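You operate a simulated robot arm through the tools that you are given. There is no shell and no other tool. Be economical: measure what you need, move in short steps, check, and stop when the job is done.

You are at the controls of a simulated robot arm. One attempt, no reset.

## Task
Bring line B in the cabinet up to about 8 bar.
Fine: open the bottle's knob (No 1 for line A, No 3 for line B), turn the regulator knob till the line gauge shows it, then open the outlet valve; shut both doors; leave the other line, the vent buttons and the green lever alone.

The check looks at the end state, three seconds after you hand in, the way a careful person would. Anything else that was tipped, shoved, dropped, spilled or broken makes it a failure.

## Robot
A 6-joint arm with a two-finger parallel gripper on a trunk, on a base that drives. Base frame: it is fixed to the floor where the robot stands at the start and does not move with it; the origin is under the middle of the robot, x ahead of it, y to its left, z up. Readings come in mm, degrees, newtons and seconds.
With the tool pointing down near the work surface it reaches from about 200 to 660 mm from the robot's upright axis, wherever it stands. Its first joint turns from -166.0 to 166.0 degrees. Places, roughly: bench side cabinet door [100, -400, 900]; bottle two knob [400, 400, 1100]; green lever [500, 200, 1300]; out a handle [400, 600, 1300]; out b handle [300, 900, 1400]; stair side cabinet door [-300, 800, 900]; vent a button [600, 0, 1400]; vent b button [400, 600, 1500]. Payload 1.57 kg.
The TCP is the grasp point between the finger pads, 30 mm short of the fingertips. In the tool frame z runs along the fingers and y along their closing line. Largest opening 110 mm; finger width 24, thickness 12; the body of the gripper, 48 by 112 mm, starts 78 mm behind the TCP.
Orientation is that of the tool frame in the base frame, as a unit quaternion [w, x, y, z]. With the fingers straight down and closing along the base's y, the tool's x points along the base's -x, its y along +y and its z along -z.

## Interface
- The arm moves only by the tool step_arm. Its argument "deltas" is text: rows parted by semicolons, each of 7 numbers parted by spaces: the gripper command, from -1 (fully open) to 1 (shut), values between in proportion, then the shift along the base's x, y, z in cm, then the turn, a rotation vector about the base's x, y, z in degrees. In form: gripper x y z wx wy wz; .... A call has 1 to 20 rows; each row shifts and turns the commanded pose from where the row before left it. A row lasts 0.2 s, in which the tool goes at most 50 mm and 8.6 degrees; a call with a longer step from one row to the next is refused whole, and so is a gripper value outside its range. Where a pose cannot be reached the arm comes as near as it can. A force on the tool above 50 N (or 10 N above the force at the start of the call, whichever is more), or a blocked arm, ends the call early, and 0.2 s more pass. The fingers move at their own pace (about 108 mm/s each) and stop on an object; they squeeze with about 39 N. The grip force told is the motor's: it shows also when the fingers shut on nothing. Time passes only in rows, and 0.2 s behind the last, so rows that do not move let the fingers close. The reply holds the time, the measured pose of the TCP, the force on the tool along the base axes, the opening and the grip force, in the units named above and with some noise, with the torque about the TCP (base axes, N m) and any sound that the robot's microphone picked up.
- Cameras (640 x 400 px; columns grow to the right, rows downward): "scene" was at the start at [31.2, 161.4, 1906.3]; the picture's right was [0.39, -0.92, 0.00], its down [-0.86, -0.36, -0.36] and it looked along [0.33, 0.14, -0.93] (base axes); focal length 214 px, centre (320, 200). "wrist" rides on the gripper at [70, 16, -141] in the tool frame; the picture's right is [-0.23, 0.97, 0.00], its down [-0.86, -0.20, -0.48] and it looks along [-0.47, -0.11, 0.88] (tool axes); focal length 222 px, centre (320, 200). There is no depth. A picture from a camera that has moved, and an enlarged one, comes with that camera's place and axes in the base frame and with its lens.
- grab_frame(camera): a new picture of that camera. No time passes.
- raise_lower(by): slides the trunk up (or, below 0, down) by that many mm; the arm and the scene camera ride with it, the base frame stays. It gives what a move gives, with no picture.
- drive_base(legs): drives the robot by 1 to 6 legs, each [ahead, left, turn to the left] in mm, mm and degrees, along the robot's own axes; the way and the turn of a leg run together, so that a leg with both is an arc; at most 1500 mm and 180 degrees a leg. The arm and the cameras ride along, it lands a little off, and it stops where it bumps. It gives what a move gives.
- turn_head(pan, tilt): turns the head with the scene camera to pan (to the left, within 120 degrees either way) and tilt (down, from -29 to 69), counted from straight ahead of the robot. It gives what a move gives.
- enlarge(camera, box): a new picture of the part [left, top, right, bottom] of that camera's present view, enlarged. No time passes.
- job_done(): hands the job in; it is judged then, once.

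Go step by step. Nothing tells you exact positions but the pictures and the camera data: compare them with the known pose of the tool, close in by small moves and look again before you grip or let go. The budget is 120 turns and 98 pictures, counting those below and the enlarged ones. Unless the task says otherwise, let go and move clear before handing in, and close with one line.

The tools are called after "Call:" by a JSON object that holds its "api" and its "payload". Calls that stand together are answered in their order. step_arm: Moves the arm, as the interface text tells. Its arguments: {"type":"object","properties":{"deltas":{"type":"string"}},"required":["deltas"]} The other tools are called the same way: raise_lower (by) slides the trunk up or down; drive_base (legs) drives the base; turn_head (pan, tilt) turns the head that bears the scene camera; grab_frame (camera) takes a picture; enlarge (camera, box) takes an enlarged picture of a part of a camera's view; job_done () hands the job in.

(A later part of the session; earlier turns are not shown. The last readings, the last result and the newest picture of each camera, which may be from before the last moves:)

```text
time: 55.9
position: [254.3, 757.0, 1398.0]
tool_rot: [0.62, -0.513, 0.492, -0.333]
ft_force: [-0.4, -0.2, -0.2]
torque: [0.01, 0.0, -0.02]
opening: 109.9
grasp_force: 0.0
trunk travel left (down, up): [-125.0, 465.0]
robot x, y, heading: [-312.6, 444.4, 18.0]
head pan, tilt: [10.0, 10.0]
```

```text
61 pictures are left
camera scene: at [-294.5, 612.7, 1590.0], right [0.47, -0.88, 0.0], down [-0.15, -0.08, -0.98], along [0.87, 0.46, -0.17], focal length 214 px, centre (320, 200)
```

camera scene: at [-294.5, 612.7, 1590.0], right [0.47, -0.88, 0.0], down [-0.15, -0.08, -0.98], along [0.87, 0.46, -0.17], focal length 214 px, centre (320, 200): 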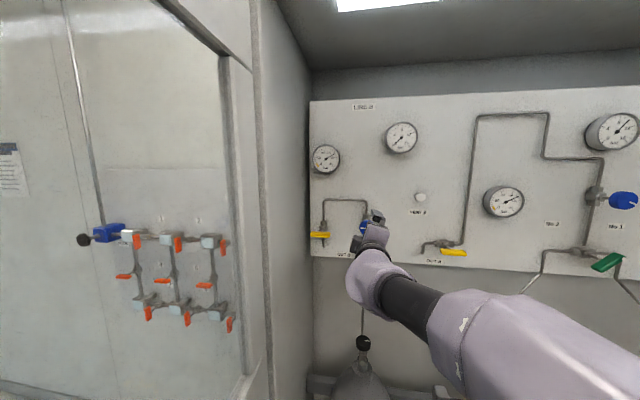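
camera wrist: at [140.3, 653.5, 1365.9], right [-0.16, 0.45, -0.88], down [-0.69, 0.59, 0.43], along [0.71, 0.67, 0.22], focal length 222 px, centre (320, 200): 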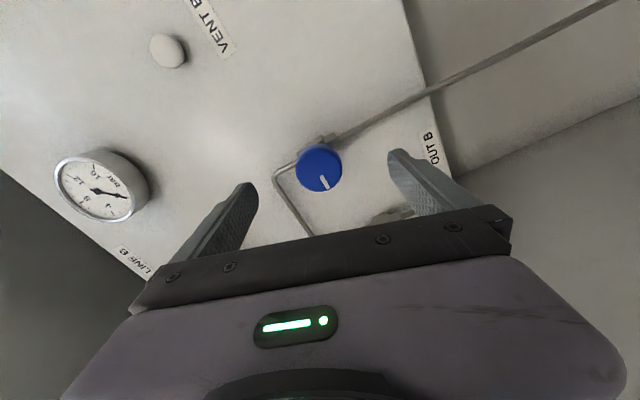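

Well aligned. Advance 45 mm, narrow and close on the regulator knob.

Call:
{"api": "step_arm", "payload": {"deltas": "-0.3 0 0 0 0 0 0; -0.3 2.14 0.7 0 0 0 0; -0.3 2.14 0.7 0 0 0 0; -0.3 0 0 0 0 0 0"}}

Call:
{"api": "grab_frame", "payload": {"camera": "wrist"}}

Call:
{"api": "enlarge", "payload": {"camera": "scene", "box": [290, 100, 450, 260]}}

```text
time: 56.9
position: [297.4, 769.7, 1398.5]
tool_rot: [0.619, -0.514, 0.492, -0.333]
ft_force: [0.0, -0.1, 0.5]
torque: [0.01, 0.05, 0.0]
opening: 71.7
grasp_force: 0.0
trunk travel left (down, up): [-125.0, 465.0]
robot x, y, heading: [-315.1, 442.1, 18.0]
head pan, tilt: [10.0, 10.0]
```

```text
60 pictures are left
camera wrist: at [182.1, 665.7, 1366.1], right [-0.16, 0.45, -0.88], down [-0.69, 0.59, 0.43], along [0.71, 0.67, 0.22], focal length 222 px, centre (320, 200)
```

wrist: 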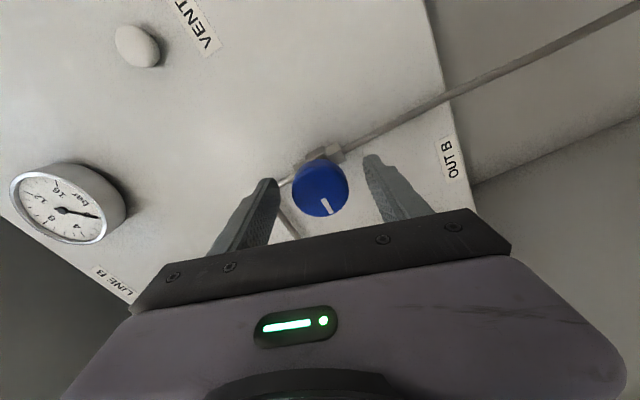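

```text
2.50 times, centred on (370, 180) of scene
camera zoom: at [-294.7, 612.6, 1590.1], right [0.47, -0.88, 0.0], down [-0.15, -0.08, -0.98], along [0.87, 0.46, -0.17], focal length 536 px, centre (195, 250)
```

zoom: 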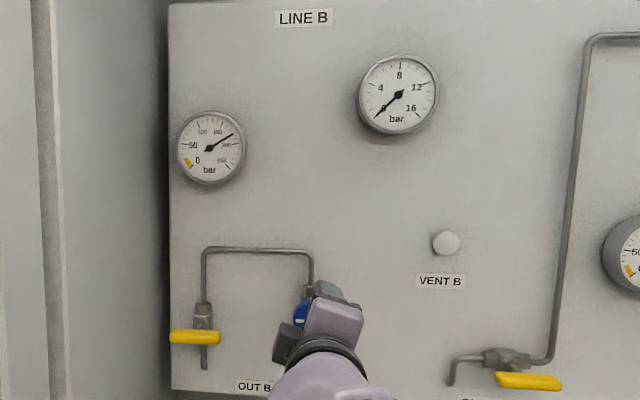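

Knob sits between the pads. Close and turn clockwise 24° to see the gauge respond.

Call:
{"api": "step_arm", "payload": {"deltas": "0.4 0 0 0 0 0 0; 1 0 0 0 0 0 0; 1 0 0 0 0 0 0; 1 0 0 0 0 0 0; 1 0 0 0 7.62 2.46 0; 1 0 0 0 7.62 2.46 0; 1 0 0 0 7.62 2.46 0"}}

Call:
{"api": "grab_frame", "payload": {"camera": "wrist"}}

Call:
{"api": "enlarge", "payload": {"camera": "scene", "box": [370, 110, 434, 150]}}

```text
time: 58.5
position: [295.1, 770.7, 1398.4]
tool_rot: [0.676, -0.401, 0.587, -0.195]
ft_force: [1.0, -0.3, 1.0]
torque: [-0.41, -1.18, -0.34]
opening: 43.8
grasp_force: 45.0
trunk travel left (down, up): [-125.0, 465.0]
robot x, y, heading: [-314.3, 444.2, 17.8]
head pan, tilt: [10.0, 10.0]
```

```text
58 pictures are left
camera wrist: at [175.4, 684.6, 1343.1], right [-0.26, 0.75, -0.61], down [-0.61, 0.36, 0.7], along [0.75, 0.55, 0.37], focal length 222 px, centre (320, 200)
```

wrist: 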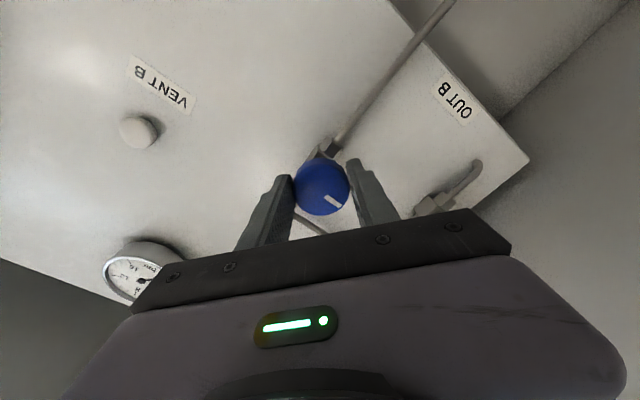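

```text
10.00 times, centred on (402, 130) of scene
camera zoom: at [-294.5, 612.6, 1590.0], right [0.47, -0.88, 0.0], down [-0.15, -0.08, -0.98], along [0.87, 0.46, -0.17], focal length 2145 px, centre (-500, 900)
```

zoom: 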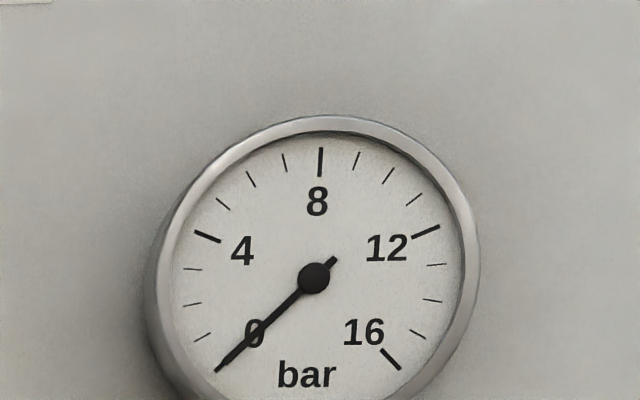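

The knob did not move clockwise (the fingers slipped; it's at that stop). Try counter-clockwise.

Call:
{"api": "step_arm", "payload": {"deltas": "1 0 0 0 -7.62 -2.46 0; 1 0 0 0 -7.62 -2.46 0; 1 0 0 0 -7.62 -2.46 0; 1 0 0 0 -7.62 -2.46 0; 1 0 0 0 -7.62 -2.46 0"}}

Call:
{"api": "grab_frame", "payload": {"camera": "wrist"}}

Call:
{"api": "enlarge", "payload": {"camera": "scene", "box": [370, 110, 434, 150]}}

```text
time: 59.7
position: [295.8, 770.0, 1401.0]
tool_rot: [-0.566, 0.576, -0.415, 0.419]
ft_force: [8.3, 1.6, 12.8]
torque: [0.39, -0.87, 0.19]
opening: 44.0
grasp_force: 45.2
trunk travel left (down, up): [-125.0, 465.0]
robot x, y, heading: [-312.3, 442.7, 18.1]
head pan, tilt: [10.0, 10.0]
```

```text
56 pictures are left
camera wrist: at [183.5, 659.9, 1386.6], right [-0.07, 0.2, -0.98], down [-0.72, 0.67, 0.19], along [0.69, 0.71, 0.1], focal length 222 px, centre (320, 200)
```

wrist: 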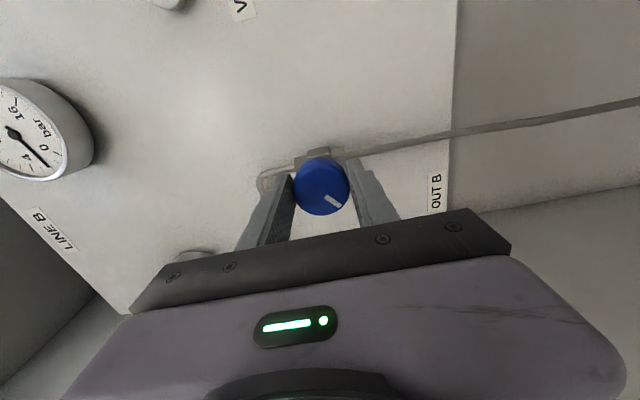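

```text
10.00 times, centred on (402, 130) of scene
camera zoom: at [-294.3, 612.4, 1590.2], right [0.47, -0.88, 0.0], down [-0.15, -0.08, -0.98], along [0.87, 0.46, -0.17], focal length 2145 px, centre (-500, 900)
```

zoom: 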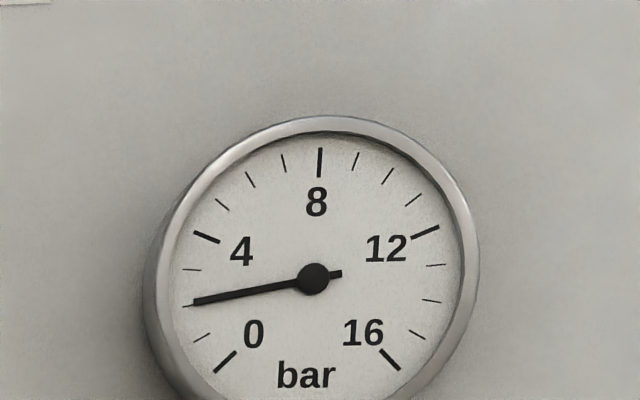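

Counter-clockwise raises it: 40° gave 2 bar. About 120° more; continue and watch limits.

Call:
{"api": "step_arm", "payload": {"deltas": "1 0 0 0 -7.62 -2.46 0; 1 0 0 0 -7.62 -2.46 0; 1 0 0 0 -7.62 -2.46 0; 1 0 0 0 -7.62 -2.46 0; 1 0 0 0 -7.62 -2.46 0; 1 0 0 0 -7.62 -2.46 0; 1 0 0 0 -7.62 -2.46 0"}}

Call:
{"api": "enlarge", "payload": {"camera": "scene", "box": [370, 110, 434, 150]}}

Call:
{"api": "grab_frame", "payload": {"camera": "wrist"}}

```text
time: 61.3
position: [294.5, 773.0, 1401.7]
tool_rot: [-0.301, 0.701, -0.098, 0.639]
ft_force: [16.7, 19.5, 38.1]
torque: [0.41, -1.08, 0.68]
opening: 43.7
grasp_force: 44.9
trunk travel left (down, up): [-125.0, 465.0]
robot x, y, heading: [-317.2, 441.1, 18.2]
head pan, tilt: [10.0, 10.0]
```

```text
10.00 times, centred on (402, 130) of scene
camera zoom: at [-295.0, 614.8, 1589.9], right [0.47, -0.88, 0.0], down [-0.15, -0.08, -0.98], along [0.87, 0.46, -0.17], focal length 2145 px, centre (-500, 900)
```

zoom: 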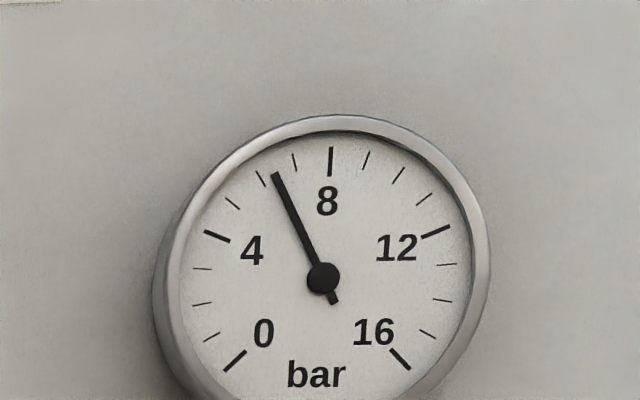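

```text
53 pictures are left
camera wrist: at [176.3, 680.7, 1451.4], right [0.2, -0.66, -0.72], down [-0.65, 0.46, -0.61], along [0.73, 0.59, -0.33], focal length 222 px, centre (320, 200)
```

wrist: 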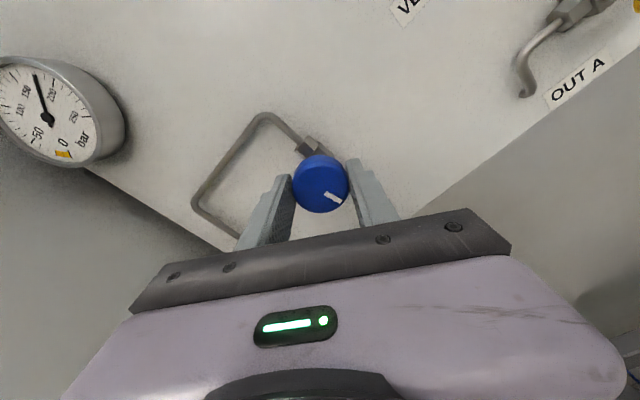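

About 6.4 bar. Relieve the side load and turn about 20° more.

Call:
{"api": "step_arm", "payload": {"deltas": "1 0.05 0.1 0.2 -6.6 -2.15 0; 1 0.05 0.1 0.1 -6.6 -2.15 0; 1 0 0 0 -5.7 -1.84 0; 1 0 0 0 0 0 0"}}

Call:
{"api": "enlarge", "payload": {"camera": "scene", "box": [370, 110, 434, 150]}}

```text
time: 62.3
position: [294.1, 774.3, 1402.4]
tool_rot: [-0.187, 0.708, 0.025, 0.681]
ft_force: [-7.6, 5.1, 2.5]
torque: [0.11, -0.33, 0.84]
opening: 43.5
grasp_force: 44.9
trunk travel left (down, up): [-125.0, 465.0]
robot x, y, heading: [-313.4, 443.1, 18.2]
head pan, tilt: [10.0, 10.0]
```

```text
10.00 times, centred on (402, 130) of scene
camera zoom: at [-296.7, 613.5, 1589.8], right [0.47, -0.88, 0.0], down [-0.15, -0.08, -0.98], along [0.87, 0.46, -0.17], focal length 2145 px, centre (-500, 900)
```

zoom: 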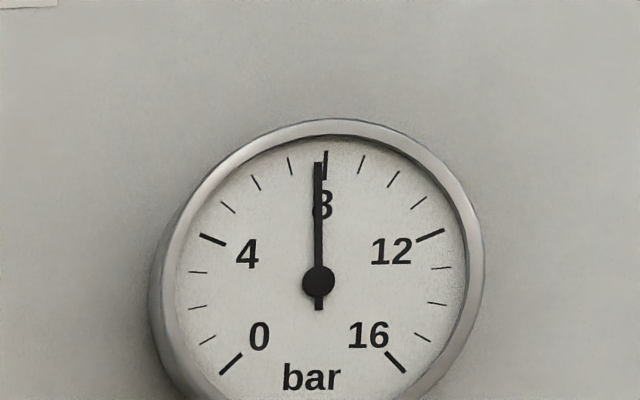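

About 7.8 bar. A touch more (3°), then release and back off.

Call:
{"api": "step_arm", "payload": {"deltas": "1 0 0 0 -2.8 -0.9 0; 1 0 0 0 0 0 0; 0.1 0 0 0 0 0 0; 0.1 0 0 0 0 0 0; 0.1 -4 -1.3 0 0 0 0; 0.1 -4 -1.3 0 0 0 0; -1 -4 -1.3 0 0 0 0"}}

Call:
{"api": "enlarge", "payload": {"camera": "scene", "box": [370, 110, 434, 150]}}

Call:
{"api": "enlarge", "payload": {"camera": "scene", "box": [300, 180, 396, 240]}}

Call:
{"api": "grab_frame", "payload": {"camera": "wrist"}}

```text
time: 63.9
position: [174.6, 735.4, 1401.8]
tool_rot: [-0.172, 0.706, 0.042, 0.686]
ft_force: [-0.1, 0.1, 0.2]
torque: [-0.02, -0.02, -0.02]
opening: 110.1
grasp_force: 0.1
trunk travel left (down, up): [-125.0, 465.0]
robot x, y, heading: [-309.0, 444.1, 17.7]
head pan, tilt: [10.0, 10.0]
```

```text
10.00 times, centred on (402, 130) of scene
camera zoom: at [-295.2, 612.2, 1590.2], right [0.47, -0.88, 0.0], down [-0.15, -0.08, -0.98], along [0.87, 0.46, -0.17], focal length 2145 px, centre (-500, 900)
```

zoom: 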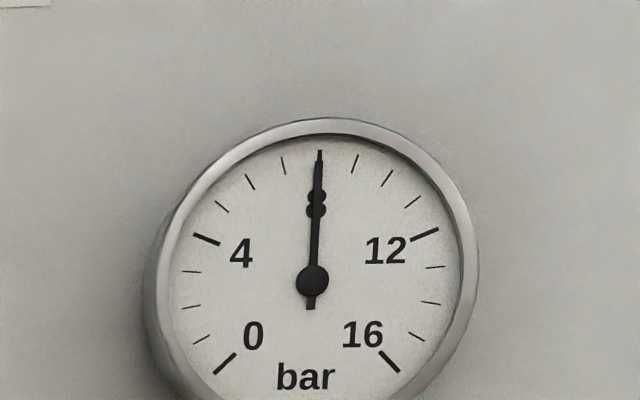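

```text
6.67 times, centred on (348, 210) of scene
camera zoom: at [-295.2, 612.2, 1590.2], right [0.47, -0.88, 0.0], down [-0.15, -0.08, -0.98], along [0.87, 0.46, -0.17], focal length 1430 px, centre (133, 133)
```

zoom: 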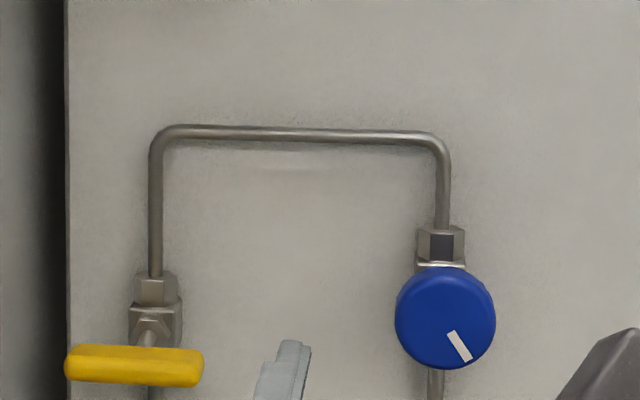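

```text
49 pictures are left
camera wrist: at [48.4, 665.0, 1467.9], right [0.27, -0.87, -0.4], down [-0.56, 0.2, -0.8], along [0.78, 0.44, -0.44], focal length 222 px, centre (320, 200)
```

wrist: 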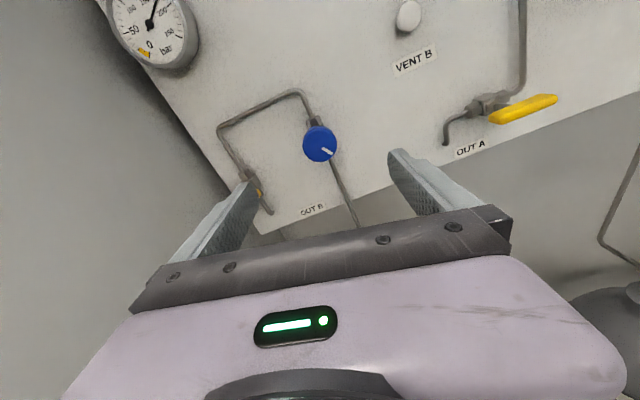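

Line B gauge shows 8 bar. Next the OUT B handle: bar horizontal at about (245,896,1383), pipe vertical, so it's closed. Retract, roll the gripper 90° clockwise, and drive forward 80 mm for reach.

Call:
{"api": "step_arm", "payload": {"deltas": "-1 -2.8 -0.9 0 7.8 2.53 0; -1 -2.8 -0.9 0 7.8 2.53 0; -1 0 0 0 7.8 2.53 0; -1 0 0 0 7.8 2.53 0; -1 0 0 0 7.8 2.53 0; -1 0 0 0 7.8 2.53 0; -1 0 0 0 7.8 2.53 0; -1 0 0 0 7.8 2.53 0; -1 0 0 0 7.8 2.53 0; -1 0 0 0 7.8 2.53 0; -1 0 0 0 7.8 2.53 0; -1 0 0 0 0 0 0"}}

Call:
{"api": "drive_base", "payload": {"legs": [[80, 0, 0]]}}

Call:
{"api": "step_arm", "payload": {"deltas": "-1 0 3 -0.5 0 0 0; -1 0 3 -0.5 0 0 0; -1 0 3 -0.5 0 0 0; -1 0 3 -0.5 0 0 0; -1 0 0 0 0 0 0"}}

Call:
{"api": "grab_frame", "payload": {"camera": "wrist"}}

Call:
{"api": "grab_frame", "payload": {"camera": "scene"}}

```text
time: 66.5
position: [120.3, 715.3, 1402.2]
tool_rot: [0.605, -0.533, 0.472, -0.357]
ft_force: [0.3, 0.2, -0.3]
torque: [0.0, 0.0, -0.03]
opening: 110.1
grasp_force: 0.0
trunk travel left (down, up): [-125.0, 465.0]
robot x, y, heading: [-317.0, 444.0, 18.0]
head pan, tilt: [10.0, 10.0]
```

```text
time: 67.6
position: [198.3, 740.0, 1400.6]
tool_rot: [0.604, -0.534, 0.471, -0.358]
ft_force: [0.6, -0.4, 0.1]
torque: [0.03, 0.01, -0.01]
opening: 110.0
grasp_force: 0.1
trunk travel left (down, up): [-125.0, 465.0]
robot x, y, heading: [-235.9, 469.6, 18.1]
head pan, tilt: [10.0, 10.0]
```

```text
time: 68.8
position: [198.0, 858.3, 1381.3]
tool_rot: [0.604, -0.533, 0.471, -0.358]
ft_force: [0.0, 0.2, -0.6]
torque: [0.0, 0.02, 0.0]
opening: 109.8
grasp_force: 0.1
trunk travel left (down, up): [-125.0, 465.0]
robot x, y, heading: [-240.2, 468.8, 18.1]
head pan, tilt: [10.0, 10.0]
```

```text
48 pictures are left
camera wrist: at [84.8, 752.4, 1354.6], right [-0.14, 0.38, -0.91], down [-0.7, 0.62, 0.36], along [0.7, 0.69, 0.18], focal length 222 px, centre (320, 200)
```

wrist: 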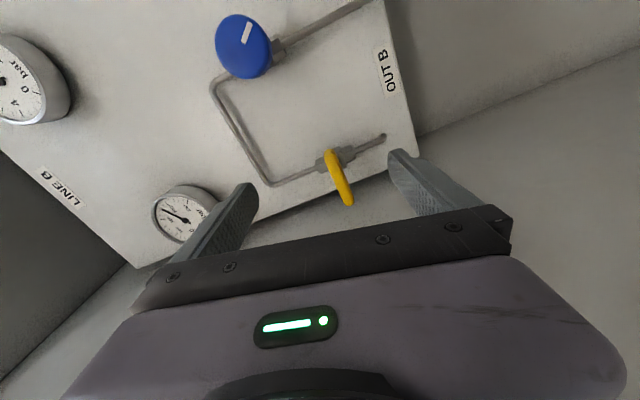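

```text
47 pictures are left
camera scene: at [-217.7, 637.5, 1590.1], right [0.47, -0.88, 0.0], down [-0.15, -0.08, -0.98], along [0.87, 0.46, -0.17], focal length 214 px, centre (320, 200)
```

scene: 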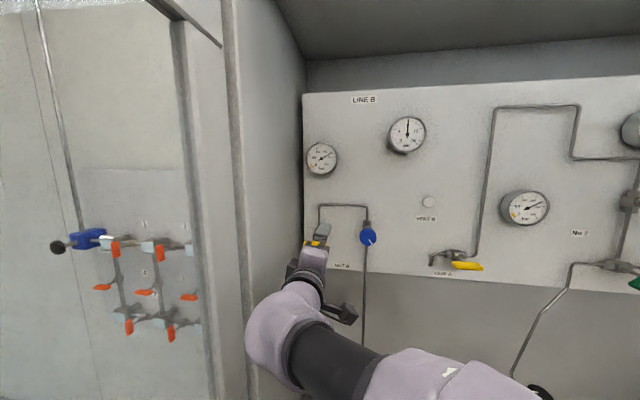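

The bar's centre triangulates to about (262,906,1373), 62 mm long. Correct the roll by −11° and line up on it.

Call:
{"api": "step_arm", "payload": {"deltas": "-1 -0.45 1.35 -0.5 -7.6 -2.46 0; -1 -0.45 1.35 -0.4 -2.85 -0.92 0; -0.3 0 0 0 0 0 0; -0.3 0 0 0 0 0 0"}}

Call:
{"api": "grab_frame", "payload": {"camera": "wrist"}}

```text
time: 69.8
position: [188.7, 886.6, 1372.9]
tool_rot: [-0.567, 0.576, -0.418, 0.415]
ft_force: [0.0, 0.5, -0.5]
torque: [0.02, -0.01, 0.04]
opening: 71.6
grasp_force: 0.1
trunk travel left (down, up): [-125.0, 465.0]
robot x, y, heading: [-238.3, 469.7, 17.9]
head pan, tilt: [10.0, 10.0]
```

```text
46 pictures are left
camera wrist: at [76.2, 776.6, 1359.2], right [-0.08, 0.21, -0.97], down [-0.72, 0.67, 0.2], along [0.69, 0.71, 0.1], focal length 222 px, centre (320, 200)
```

wrist: 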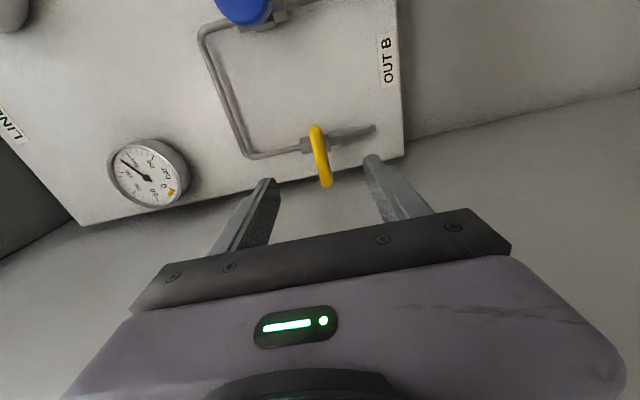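

Nicely lined up. Advance 60 mm and check.

Call:
{"api": "step_arm", "payload": {"deltas": "-0.3 2.85 0.9 0 0 0 0; -0.3 2.85 0.9 0 0 0 0; -0.3 0 0 0 0 0 0"}}

Call:
{"api": "grab_frame", "payload": {"camera": "wrist"}}

```text
time: 70.6
position: [244.9, 904.2, 1372.8]
tool_rot: [-0.567, 0.575, -0.419, 0.415]
ft_force: [0.1, -0.3, -0.1]
torque: [-0.01, 0.03, -0.01]
opening: 71.5
grasp_force: 0.0
trunk travel left (down, up): [-125.0, 465.0]
robot x, y, heading: [-235.5, 468.3, 18.0]
head pan, tilt: [10.0, 10.0]
```

```text
45 pictures are left
camera wrist: at [133.2, 794.5, 1359.2], right [-0.08, 0.21, -0.97], down [-0.71, 0.67, 0.2], along [0.69, 0.71, 0.1], focal length 222 px, centre (320, 200)
```

wrist: 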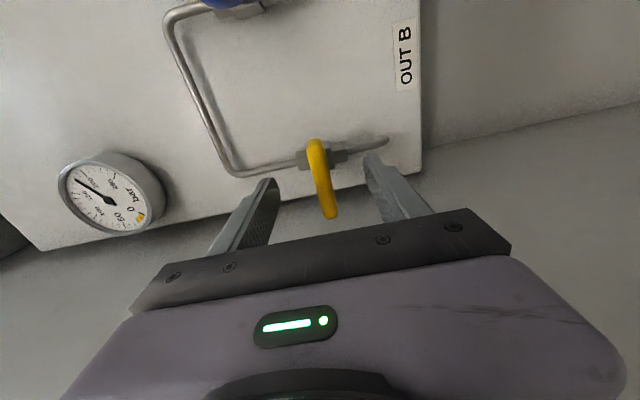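

Bar is still at the fingertip plane (≈29 mm ahead of TCP). Advance 14 mm more and close.

Call:
{"api": "step_arm", "payload": {"deltas": "-0.3 1.33 0.43 0 0 0 0; -0.3 0 0 0 0 0 0; 0.5 0 0 0 0 0 0; 1 0 0 0 0 0 0; 1 0 0 0 0 0 0; 1 0 0 0 0 0 0"}}

Call:
{"api": "grab_frame", "payload": {"camera": "wrist"}}

```text
time: 72.0
position: [258.5, 910.1, 1369.9]
tool_rot: [-0.566, 0.577, -0.418, 0.415]
ft_force: [-8.5, -7.8, -24.6]
torque: [0.22, -0.45, 0.17]
opening: 13.3
grasp_force: 29.8
trunk travel left (down, up): [-125.0, 465.0]
robot x, y, heading: [-238.7, 465.4, 18.0]
head pan, tilt: [10.0, 10.0]
```

```text
44 pictures are left
camera wrist: at [146.2, 800.0, 1357.0], right [-0.08, 0.21, -0.97], down [-0.71, 0.67, 0.2], along [0.69, 0.71, 0.09], focal length 222 px, centre (320, 200)
```

wrist: 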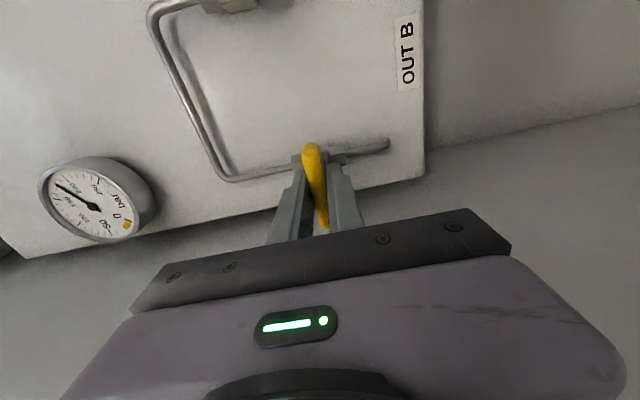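

Gripped the bar. Try turning counter-clockwise in small steps.

Call:
{"api": "step_arm", "payload": {"deltas": "1 0 0 -0.2 -3.8 -1.23 0; 1 0 0 0 -5.7 -1.84 0; 1 0 0 0 -5.7 -1.84 0"}}

Call:
{"api": "grab_frame", "payload": {"camera": "wrist"}}

```text
time: 72.8
position: [258.3, 910.7, 1369.1]
tool_rot: [-0.502, 0.628, -0.334, 0.492]
ft_force: [-9.2, -4.5, -22.1]
torque: [0.24, -0.65, -0.51]
opening: 13.3
grasp_force: 30.1
trunk travel left (down, up): [-125.0, 465.0]
robot x, y, heading: [-235.7, 465.5, 17.9]
head pan, tilt: [10.0, 10.0]
```

```text
43 pictures are left
camera wrist: at [146.6, 798.8, 1376.0], right [0.0, -0.06, -1.0], down [-0.72, 0.69, -0.04], along [0.69, 0.72, -0.04], focal length 222 px, centre (320, 200)
```

wrist: 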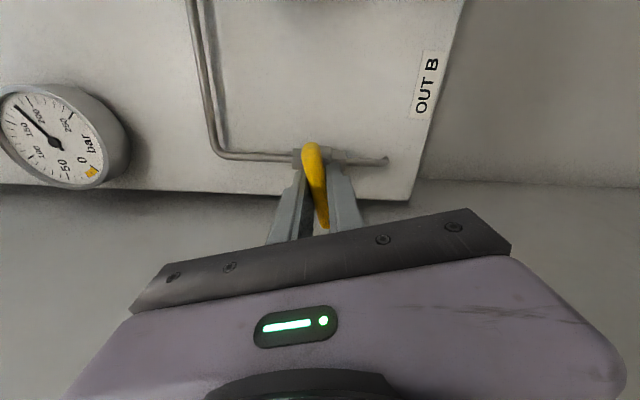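

The handle turns along. Continue toward vertical.

Call:
{"api": "step_arm", "payload": {"deltas": "1 0 0 -0.1 -7.6 -2.46 0; 1 0 0 0 -7.6 -2.46 0; 1 0 0 0 -7.6 -2.46 0; 1 0 0 0 -7.6 -2.46 0; 1 0 0 0 -7.6 -2.46 0"}}

Call:
{"api": "grab_frame", "payload": {"camera": "wrist"}}

```text
time: 74.0
position: [258.5, 910.3, 1369.6]
tool_rot: [-0.303, 0.702, -0.102, 0.636]
ft_force: [-7.4, -5.3, -20.8]
torque: [0.18, -0.49, 0.38]
opening: 13.4
grasp_force: 29.8
trunk travel left (down, up): [-125.0, 465.0]
robot x, y, heading: [-237.7, 468.3, 18.1]
head pan, tilt: [10.0, 10.0]
```

```text
42 pictures are left
camera wrist: at [140.7, 817.5, 1419.7], right [0.2, -0.65, -0.73], down [-0.65, 0.47, -0.6], along [0.73, 0.59, -0.33], focal length 222 px, centre (320, 200)
```

wrist: 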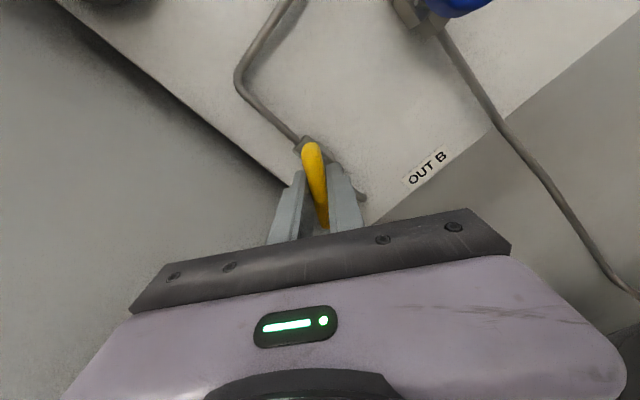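

About 56° done. Continue the last ~36°.

Call:
{"api": "step_arm", "payload": {"deltas": "1 0 0 -0.1 -7.6 -2.46 0; 1 0 0 0 -7.6 -2.46 0; 1 0 0 0 -7.6 -2.46 0; 1 0 0 0 -7.6 -2.46 0; 1 0 0 0 -2.85 -0.92 0"}}

Call:
{"api": "grab_frame", "payload": {"camera": "wrist"}}

Call:
{"api": "grab_frame", "payload": {"camera": "scene"}}

```text
time: 75.2
position: [258.4, 908.6, 1369.0]
tool_rot: [-0.098, 0.697, 0.112, 0.701]
ft_force: [-4.5, -2.6, -9.3]
torque: [0.85, 0.17, 0.74]
opening: 13.4
grasp_force: 30.2
trunk travel left (down, up): [-125.0, 465.0]
robot x, y, heading: [-237.2, 470.3, 18.0]
head pan, tilt: [10.0, 10.0]
```

```text
41 pictures are left
camera wrist: at [129.2, 852.6, 1439.2], right [0.29, -0.93, -0.21], down [-0.51, 0.03, -0.86], along [0.81, 0.36, -0.47], focal length 222 px, centre (320, 200)
```

wrist: 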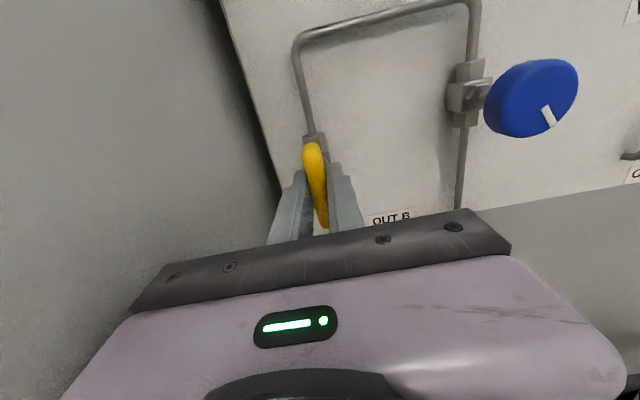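

```text
40 pictures are left
camera scene: at [-217.8, 637.6, 1590.1], right [0.47, -0.88, 0.0], down [-0.15, -0.08, -0.98], along [0.87, 0.46, -0.17], focal length 214 px, centre (320, 200)
```

scene: 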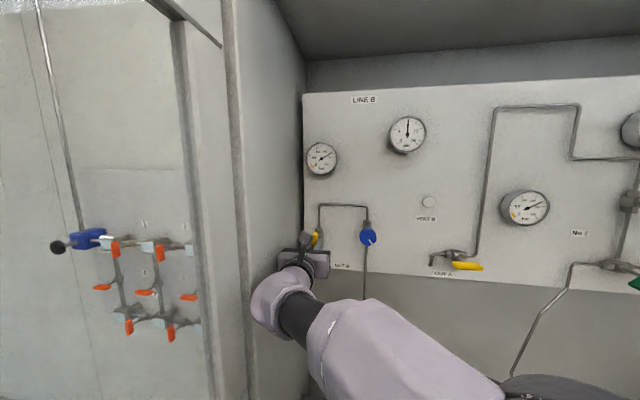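

Torque rose: at the stop with the bar about vertical. Release, back off and inspect.

Call:
{"api": "step_arm", "payload": {"deltas": "0.4 0 0 0 0 0 0; 0.2 0 0 0 0 0 0; 0.2 -3.8 -1.25 0 0 0 0; 0.2 -3.8 -1.25 0 0 0 0; 0.2 -3.8 -1.25 0 0 0 0; 0.2 -2 -3 0 0 0 0; 0.2 -2 -3 0 0 0 0; 0.2 0 0 0 0 0 0"}}

Call:
{"api": "enlarge", "payload": {"camera": "scene", "box": [296, 100, 456, 200]}}

Call:
{"api": "enlarge", "payload": {"camera": "scene", "box": [290, 190, 402, 260]}}

```text
time: 77.0
position: [101.9, 811.9, 1370.1]
tool_rot: [-0.099, 0.697, 0.113, 0.701]
ft_force: [-0.2, 0.4, -0.6]
torque: [-0.01, 0.0, 0.05]
opening: 43.8
grasp_force: 0.1
trunk travel left (down, up): [-125.0, 465.0]
robot x, y, heading: [-233.1, 467.6, 17.9]
head pan, tilt: [10.0, 10.0]
```

```text
4.00 times, centred on (376, 150) of scene
camera zoom: at [-217.6, 637.9, 1590.0], right [0.47, -0.88, 0.0], down [-0.15, -0.08, -0.98], along [0.87, 0.46, -0.17], focal length 858 px, centre (96, 400)
```

zoom: 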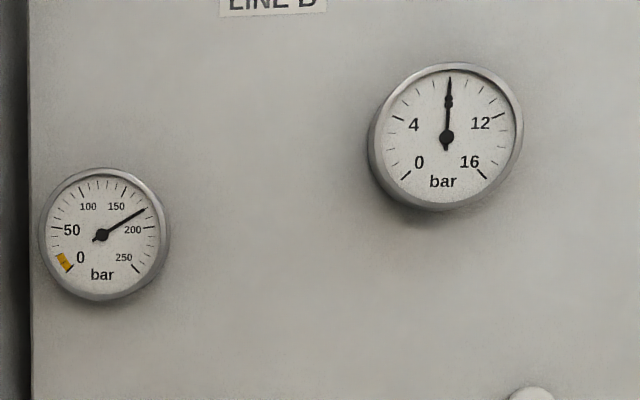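

```text
5.71 times, centred on (346, 225) of scene
camera zoom: at [-217.6, 637.9, 1590.0], right [0.47, -0.88, 0.0], down [-0.15, -0.08, -0.98], along [0.87, 0.46, -0.17], focal length 1226 px, centre (171, 57)
```

zoom: 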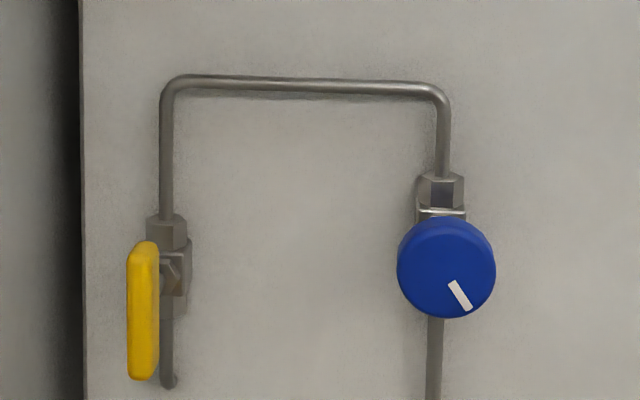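

OUT B is vertical (open) and line B holds 8 bar. Now the doors: back straight out 600 mm and look at them.

Call:
{"api": "drive_base", "payload": {"legs": [[-620, 0, 0]]}}

Call:
{"api": "turn_head", "payload": {"pan": 30, "tilt": 25}}

Call:
{"api": "grab_frame", "payload": {"camera": "scene"}}

Call:
{"api": "turn_head", "payload": {"pan": -35, "tilt": 25}}

Call:
{"api": "grab_frame", "payload": {"camera": "scene"}}

```text
time: 80.4
position: [-481.6, 621.3, 1369.6]
tool_rot: [-0.099, 0.697, 0.112, 0.701]
ft_force: [-0.3, -0.2, 0.0]
torque: [0.01, 0.03, 0.03]
opening: 44.3
grasp_force: 0.0
trunk travel left (down, up): [-125.0, 465.0]
robot x, y, heading: [-821.0, 278.1, 18.3]
head pan, tilt: [10.0, 10.0]
```

```text
time: 81.3
position: [-481.9, 621.1, 1370.1]
tool_rot: [-0.099, 0.697, 0.112, 0.701]
ft_force: [0.1, 1.1, 0.3]
torque: [0.01, -0.03, 0.02]
opening: 43.9
grasp_force: 0.0
trunk travel left (down, up): [-125.0, 465.0]
robot x, y, heading: [-821.2, 279.3, 18.1]
head pan, tilt: [30.0, 25.0]
```

```text
37 pictures are left
camera scene: at [-822.7, 472.5, 1565.8], right [0.74, -0.67, 0.0], down [-0.28, -0.31, -0.91], along [0.61, 0.67, -0.42], focal length 214 px, centre (320, 200)
```

scene: 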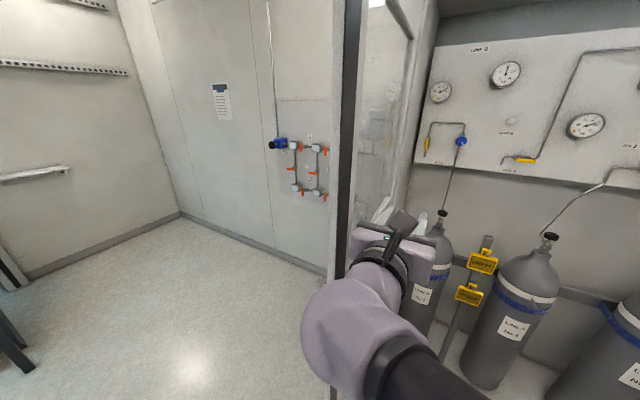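

```text
time: 82.6
position: [-480.7, 622.2, 1370.2]
tool_rot: [-0.1, 0.697, 0.112, 0.701]
ft_force: [0.5, -0.7, -0.4]
torque: [0.02, -0.02, 0.01]
opening: 44.0
grasp_force: 0.2
trunk travel left (down, up): [-125.0, 465.0]
robot x, y, heading: [-822.6, 278.6, 18.1]
head pan, tilt: [-35.0, 25.0]
```

```text
36 pictures are left
camera scene: at [-796.3, 377.2, 1565.7], right [-0.29, -0.96, 0.0], down [-0.4, 0.12, -0.91], along [0.87, -0.27, -0.42], focal length 214 px, centre (320, 200)
```

scene: 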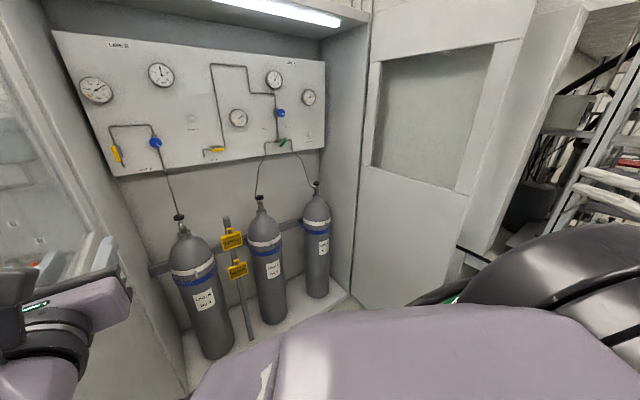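

The left door is seen edge-on with free floor outside it. Let me zoom on the free edges of both doors.

Call:
{"api": "enlarge", "payload": {"camera": "scene", "box": [350, 0, 640, 300]}}

Call:
{"api": "turn_head", "payload": {"pan": -60, "tilt": 35}}

Call:
{"api": "grab_frame", "payload": {"camera": "scene"}}

```text
1.33 times, centred on (495, 150) of scene
camera zoom: at [-796.3, 377.2, 1565.7], right [-0.29, -0.96, 0.0], down [-0.4, 0.12, -0.91], along [0.87, -0.27, -0.42], focal length 286 px, centre (87, 267)
```

zoom: 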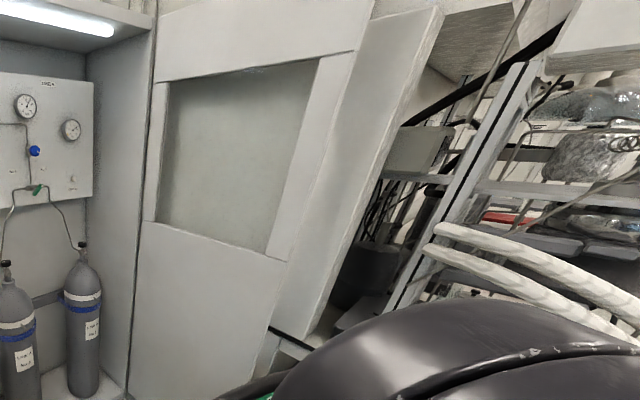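

```text
time: 83.5
position: [-480.9, 620.7, 1370.0]
tool_rot: [-0.098, 0.697, 0.112, 0.701]
ft_force: [0.0, 0.6, 0.5]
torque: [0.0, 0.01, -0.02]
opening: 44.1
grasp_force: 0.1
trunk travel left (down, up): [-125.0, 465.0]
robot x, y, heading: [-822.3, 277.4, 18.1]
head pan, tilt: [-60.0, 35.0]
```

```text
34 pictures are left
camera scene: at [-819.0, 345.2, 1550.0], right [-0.67, -0.74, 0.0], down [-0.43, 0.38, -0.82], along [0.61, -0.55, -0.57], focal length 214 px, centre (320, 200)
```

scene: 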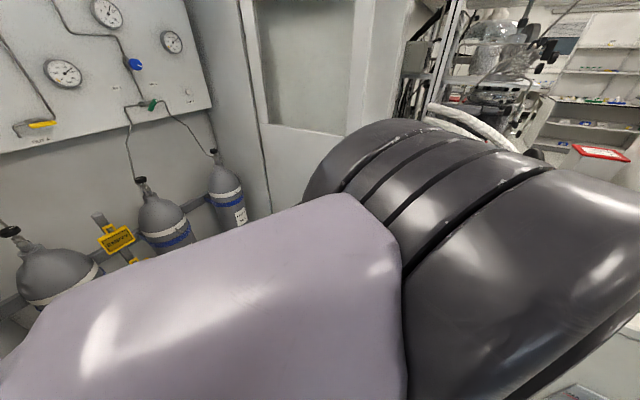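

Left door first: its free edge is near (-607,726). I'll close the fingers, back off, and slide left so the gripper can reach round to its outer face.

Call:
{"api": "step_arm", "payload": {"deltas": "1 0 0 0 0 0 0; 1 0 0 0 0 0 0"}}

Call:
{"api": "drive_base", "payload": {"legs": [[-160, 0, 0], [0, 280, 0]]}}

Call:
{"api": "turn_head", "payload": {"pan": 10, "tilt": 35}}

Call:
{"api": "grab_frame", "payload": {"camera": "scene"}}

```text
time: 84.1
position: [-480.6, 621.1, 1369.6]
tool_rot: [-0.098, 0.697, 0.112, 0.701]
ft_force: [0.2, -0.1, 0.0]
torque: [0.0, 0.01, 0.02]
opening: 0.0
grasp_force: 21.3
trunk travel left (down, up): [-125.0, 465.0]
robot x, y, heading: [-824.1, 278.1, 17.9]
head pan, tilt: [-60.0, 35.0]
```

```text
time: 87.1
position: [-720.1, 833.9, 1369.3]
tool_rot: [-0.099, 0.698, 0.111, 0.701]
ft_force: [-0.6, -0.1, -0.7]
torque: [-0.01, 0.0, -0.04]
opening: 0.0
grasp_force: 21.4
trunk travel left (down, up): [-125.0, 465.0]
robot x, y, heading: [-1063.4, 492.2, 18.0]
head pan, tilt: [-60.0, 35.0]
```

```text
time: 88.5
position: [-719.9, 835.0, 1369.4]
tool_rot: [-0.099, 0.697, 0.112, 0.701]
ft_force: [-0.2, -0.4, -0.7]
torque: [-0.01, 0.02, 0.02]
opening: 0.1
grasp_force: 21.6
trunk travel left (down, up): [-125.0, 465.0]
robot x, y, heading: [-1062.3, 490.9, 17.7]
head pan, tilt: [10.0, 35.0]
```

```text
33 pictures are left
camera scene: at [-1045.4, 657.5, 1549.9], right [0.47, -0.88, 0.0], down [-0.51, -0.27, -0.82], along [0.72, 0.38, -0.57], focal length 214 px, centre (320, 200)
```

scene: 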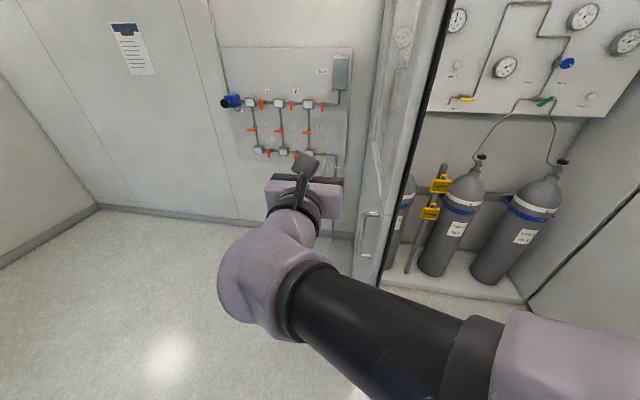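

The outer face and its pull handle are visible; the gripper is beside it. Drive forward 130 mm so the fingers overlap the door's outer face, then push right with the arm.

Call:
{"api": "drive_base", "payload": {"legs": [[135, 0, 0]]}}

Call:
{"api": "step_arm", "payload": {"deltas": "1 1.2 -3.6 0 0 0 0; 1 1.2 -3.6 0 0 0 0; 1 1.2 -3.6 0 0 0 0; 1 1.2 -3.6 0 0 0 0; 1 1.2 -3.6 0 0 0 0; 1 1.2 -3.6 0 0 0 0"}}

Call:
{"api": "grab_frame", "payload": {"camera": "scene"}}

```text
time: 89.8
position: [-590.6, 875.4, 1370.0]
tool_rot: [-0.099, 0.698, 0.112, 0.701]
ft_force: [-0.2, 0.3, 0.2]
torque: [0.0, -0.02, 0.02]
opening: 0.0
grasp_force: 20.9
trunk travel left (down, up): [-125.0, 465.0]
robot x, y, heading: [-931.1, 529.8, 18.0]
head pan, tilt: [10.0, 35.0]
```

```text
time: 91.2
position: [-527.6, 673.6, 1373.3]
tool_rot: [-0.096, 0.699, 0.11, 0.7]
ft_force: [-0.1, 0.0, 0.3]
torque: [-0.03, 0.01, 0.03]
opening: 0.0
grasp_force: 21.5
out of reach, approached as far as the arm can: row 6
trunk travel left (down, up): [-125.0, 465.0]
robot x, y, heading: [-930.2, 530.0, 18.1]
head pan, tilt: [10.0, 35.0]
```

```text
32 pictures are left
camera scene: at [-916.4, 699.2, 1550.0], right [0.47, -0.88, 0.0], down [-0.51, -0.27, -0.82], along [0.72, 0.39, -0.57], focal length 214 px, centre (320, 200)
```

scene: 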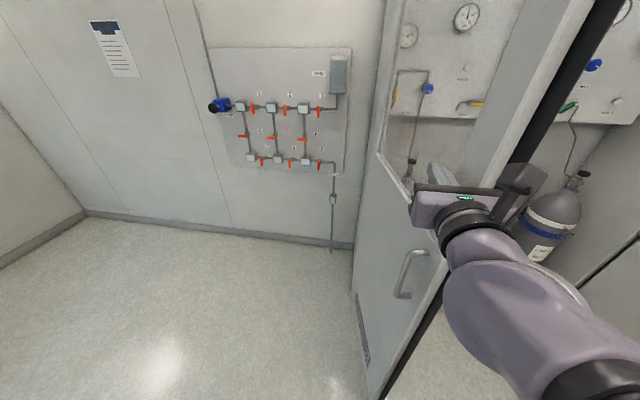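

The door swings with the push. Follow its arc by driving the base right and ahead.

Call:
{"api": "drive_base", "payload": {"legs": [[58, -194, 0]]}}

Call:
{"api": "grab_frame", "payload": {"camera": "scene"}}

```text
time: 92.8
position: [-412.7, 508.1, 1373.9]
tool_rot: [-0.097, 0.699, 0.11, 0.7]
ft_force: [-0.4, 0.8, -0.6]
torque: [0.01, 0.01, 0.02]
opening: 0.2
grasp_force: 21.2
trunk travel left (down, up): [-125.0, 465.0]
robot x, y, heading: [-814.7, 365.2, 18.3]
head pan, tilt: [10.0, 35.0]
```

```text
31 pictures are left
camera scene: at [-801.1, 531.5, 1550.0], right [0.47, -0.88, 0.0], down [-0.51, -0.27, -0.82], along [0.72, 0.39, -0.57], focal length 214 px, centre (320, 200)
```

scene: 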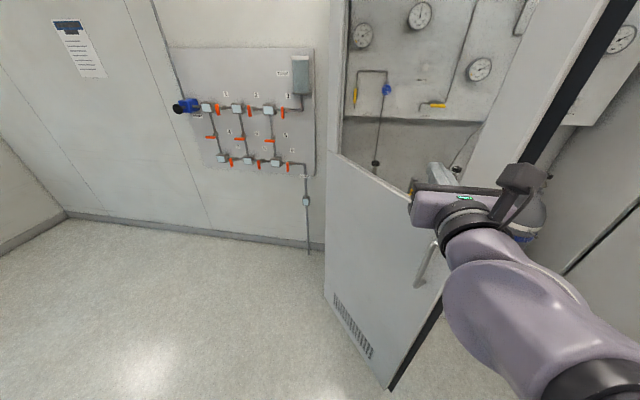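

Working well. Continue along the arc.

Call:
{"api": "drive_base", "payload": {"legs": [[87, -127, 0], [118, -100, 0]]}}

Call:
{"api": "grab_frame", "payload": {"camera": "scene"}}

```text
time: 95.2
position: [-146.0, 352.9, 1373.3]
tool_rot: [-0.097, 0.699, 0.109, 0.7]
ft_force: [0.8, 1.1, 0.4]
torque: [0.01, 0.0, -0.01]
opening: 0.1
grasp_force: 21.4
trunk travel left (down, up): [-125.0, 465.0]
robot x, y, heading: [-553.3, 210.8, 18.0]
head pan, tilt: [10.0, 35.0]
```

```text
30 pictures are left
camera scene: at [-533.8, 379.0, 1550.0], right [0.47, -0.88, 0.0], down [-0.51, -0.27, -0.82], along [0.72, 0.38, -0.57], focal length 214 px, centre (320, 200)
```

scene: 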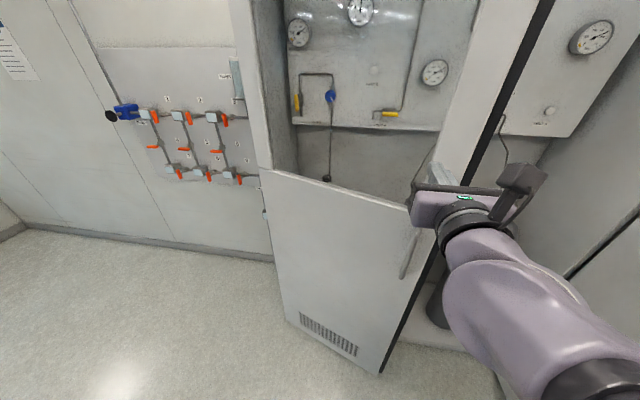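

Glass is solid and the door is about 60° shut. Continue to near closed.

Call:
{"api": "drive_base", "payload": {"legs": [[138, -60, 0], [110, -15, 0]]}}

Call:
{"api": "grab_frame", "payload": {"camera": "scene"}}

```text
time: 97.4
position: [114.0, 361.8, 1373.2]
tool_rot: [-0.097, 0.699, 0.111, 0.7]
ft_force: [0.4, 0.5, 0.0]
torque: [0.0, -0.06, 0.02]
opening: 0.0
grasp_force: 21.4
trunk travel left (down, up): [-125.0, 465.0]
robot x, y, heading: [-291.8, 217.2, 18.0]
head pan, tilt: [10.0, 35.0]
```

```text
29 pictures are left
camera scene: at [-274.8, 385.5, 1549.9], right [0.47, -0.88, 0.0], down [-0.51, -0.27, -0.82], along [0.72, 0.39, -0.57], focal length 214 px, centre (320, 200)
```

scene: 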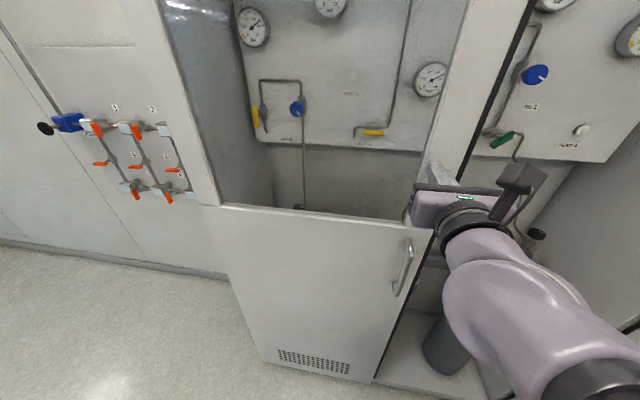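

Nearly shut. Push the last bit with the arm until resistance shows.

Call:
{"api": "step_arm", "payload": {"deltas": "1 1.42 0.47 0 0 0 0; 1 1.42 0.47 0 0 0 0; 1 1.42 0.47 0 0 0 0; 1 0.95 0.31 0 0 0 0; 1 0.95 0.31 0 0 0 0"}}

Call:
{"api": "grab_frame", "payload": {"camera": "scene"}}

```text
time: 98.1
position: [134.1, 371.7, 1375.0]
tool_rot: [-0.096, 0.7, 0.108, 0.7]
ft_force: [-42.0, -20.9, -3.2]
torque: [0.04, -0.37, 0.01]
opening: 0.0
grasp_force: 21.7
out of reach, approached as far as the arm can: row 2
trunk travel left (down, up): [-125.0, 465.0]
robot x, y, heading: [-291.7, 219.2, 18.1]
head pan, tilt: [10.0, 35.0]
stopped in row 3: the force on the tool passed its limit at 65 N (the readings are from after the stop); the commanded pose is now the measured one
```

```text
28 pictures are left
camera scene: at [-285.7, 380.3, 1550.5], right [0.47, -0.88, 0.0], down [-0.5, -0.27, -0.82], along [0.73, 0.39, -0.57], focal length 214 px, centre (320, 200)
```

scene: 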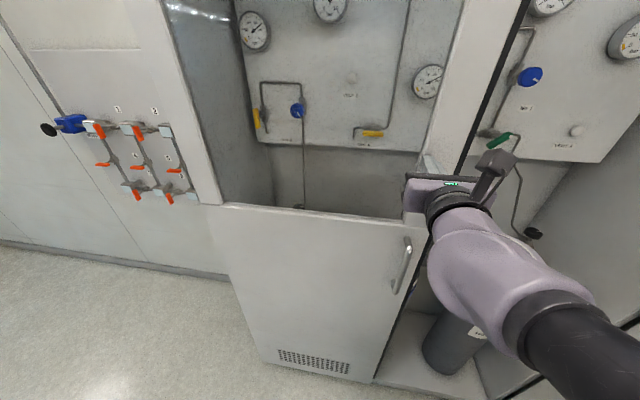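

It stopped firmly; the left door is shut. Back away, confirm it stays, and move right to look at the other door.

Call:
{"api": "step_arm", "payload": {"deltas": "1 -3.8 -1.25 0 0 0 0; 1 -3.8 -1.25 0 0 0 0; 1 0 0 0 0 0 0"}}

Call:
{"api": "drive_base", "payload": {"legs": [[-420, 0, 0]]}}

Call:
{"api": "turn_head", "payload": {"pan": 0, "tilt": 25}}

Call:
{"api": "grab_frame", "payload": {"camera": "scene"}}

Call:
{"api": "turn_head", "payload": {"pan": -90, "tilt": 35}}

Call:
{"api": "grab_frame", "payload": {"camera": "scene"}}

```text
time: 98.9
position: [67.2, 349.5, 1371.1]
tool_rot: [-0.095, 0.702, 0.11, 0.697]
ft_force: [-0.5, -0.2, 0.3]
torque: [0.01, 0.01, 0.03]
opening: 0.4
grasp_force: 21.2
trunk travel left (down, up): [-125.0, 465.0]
robot x, y, heading: [-291.4, 220.0, 18.0]
head pan, tilt: [10.0, 35.0]
```

```text
time: 101.5
position: [-326.9, 222.6, 1371.8]
tool_rot: [-0.097, 0.702, 0.112, 0.697]
ft_force: [0.3, 0.3, 0.1]
torque: [0.03, 0.0, 0.02]
opening: 0.1
grasp_force: 21.8
trunk travel left (down, up): [-125.0, 465.0]
robot x, y, heading: [-688.4, 90.5, 18.3]
head pan, tilt: [10.0, 35.0]
```

```text
time: 102.2
position: [-326.8, 222.7, 1371.8]
tool_rot: [-0.096, 0.702, 0.112, 0.697]
ft_force: [0.4, 0.0, 0.6]
torque: [0.02, 0.05, -0.01]
opening: 0.0
grasp_force: 21.3
trunk travel left (down, up): [-125.0, 465.0]
robot x, y, heading: [-685.1, 86.6, 18.2]
head pan, tilt: [0.0, 25.0]
```

```text
27 pictures are left
camera scene: at [-660.5, 243.3, 1565.7], right [0.31, -0.95, 0.0], down [-0.4, -0.13, -0.91], along [0.86, 0.28, -0.42], focal length 214 px, centre (320, 200)
```

scene: 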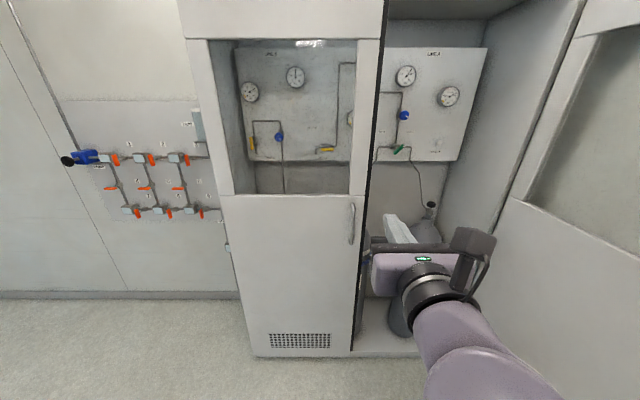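

```text
time: 103.9
position: [-326.2, 222.7, 1372.1]
tool_rot: [-0.097, 0.702, 0.111, 0.697]
ft_force: [-0.2, 0.5, 0.4]
torque: [0.02, -0.02, -0.01]
opening: 0.2
grasp_force: 21.8
trunk travel left (down, up): [-125.0, 465.0]
robot x, y, heading: [-686.7, 86.4, 18.3]
head pan, tilt: [-90.0, 35.0]
```

```text
26 pictures are left
camera scene: at [-720.3, 130.7, 1549.9], right [-0.95, -0.31, 0.0], down [-0.18, 0.54, -0.82], along [0.26, -0.78, -0.57], focal length 214 px, centre (320, 200)
```

scene: 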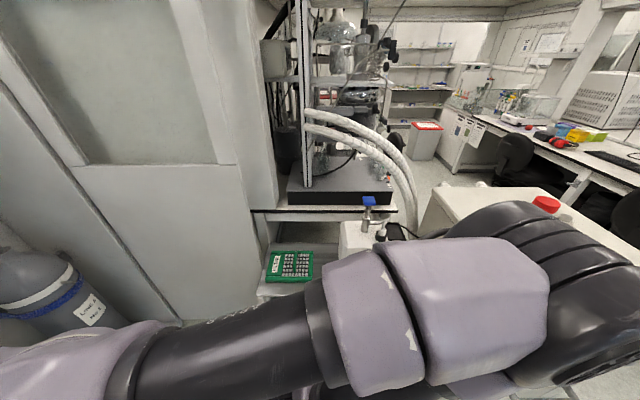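

Left door is shut flush. The right door has a table with glassware just beyond its outer side, so I'll use a minimal approach: straddle its free edge with the fingers. First test the arm's sideways reach here in free space.

Call:
{"api": "raise_lower", "payload": {"by": -120}}

Call:
{"api": "step_arm", "payload": {"deltas": "1 0 0 4 0 0 0; 1 0 0 4 0 0 0; 1 0 0 4 0 0 0; 1 0 0 4 0 0 0; 1 1.2 -3.6 0 0 0 0; 1 1.2 -3.6 0 0 0 0; 1 1.2 -3.6 0 0 0 0; 1 1.2 -3.6 0 0 0 0; 1 1.2 -3.6 0 0 0 0; 1 0 0 0 0 0 0"}}

```text
time: 105.4
position: [-324.9, 222.8, 1252.4]
tool_rot: [-0.096, 0.702, 0.111, 0.697]
ft_force: [0.1, 0.3, -0.2]
torque: [-0.01, 0.02, -0.04]
opening: 0.0
grasp_force: 21.6
trunk travel left (down, up): [-5.0, 585.0]
robot x, y, heading: [-690.0, 90.4, 18.2]
head pan, tilt: [-90.0, 35.0]
```

```text
time: 107.6
position: [-320.5, 204.8, 1410.5]
tool_rot: [-0.095, 0.702, 0.11, 0.697]
ft_force: [0.2, -0.1, 0.1]
torque: [0.03, -0.03, 0.0]
opening: 0.1
grasp_force: 21.3
out of reach, approached as far as the arm can: row 5, 6, 7, 8, 9
trunk travel left (down, up): [-5.0, 585.0]
robot x, y, heading: [-683.4, 88.6, 18.3]
head pan, tilt: [-90.0, 35.0]
```

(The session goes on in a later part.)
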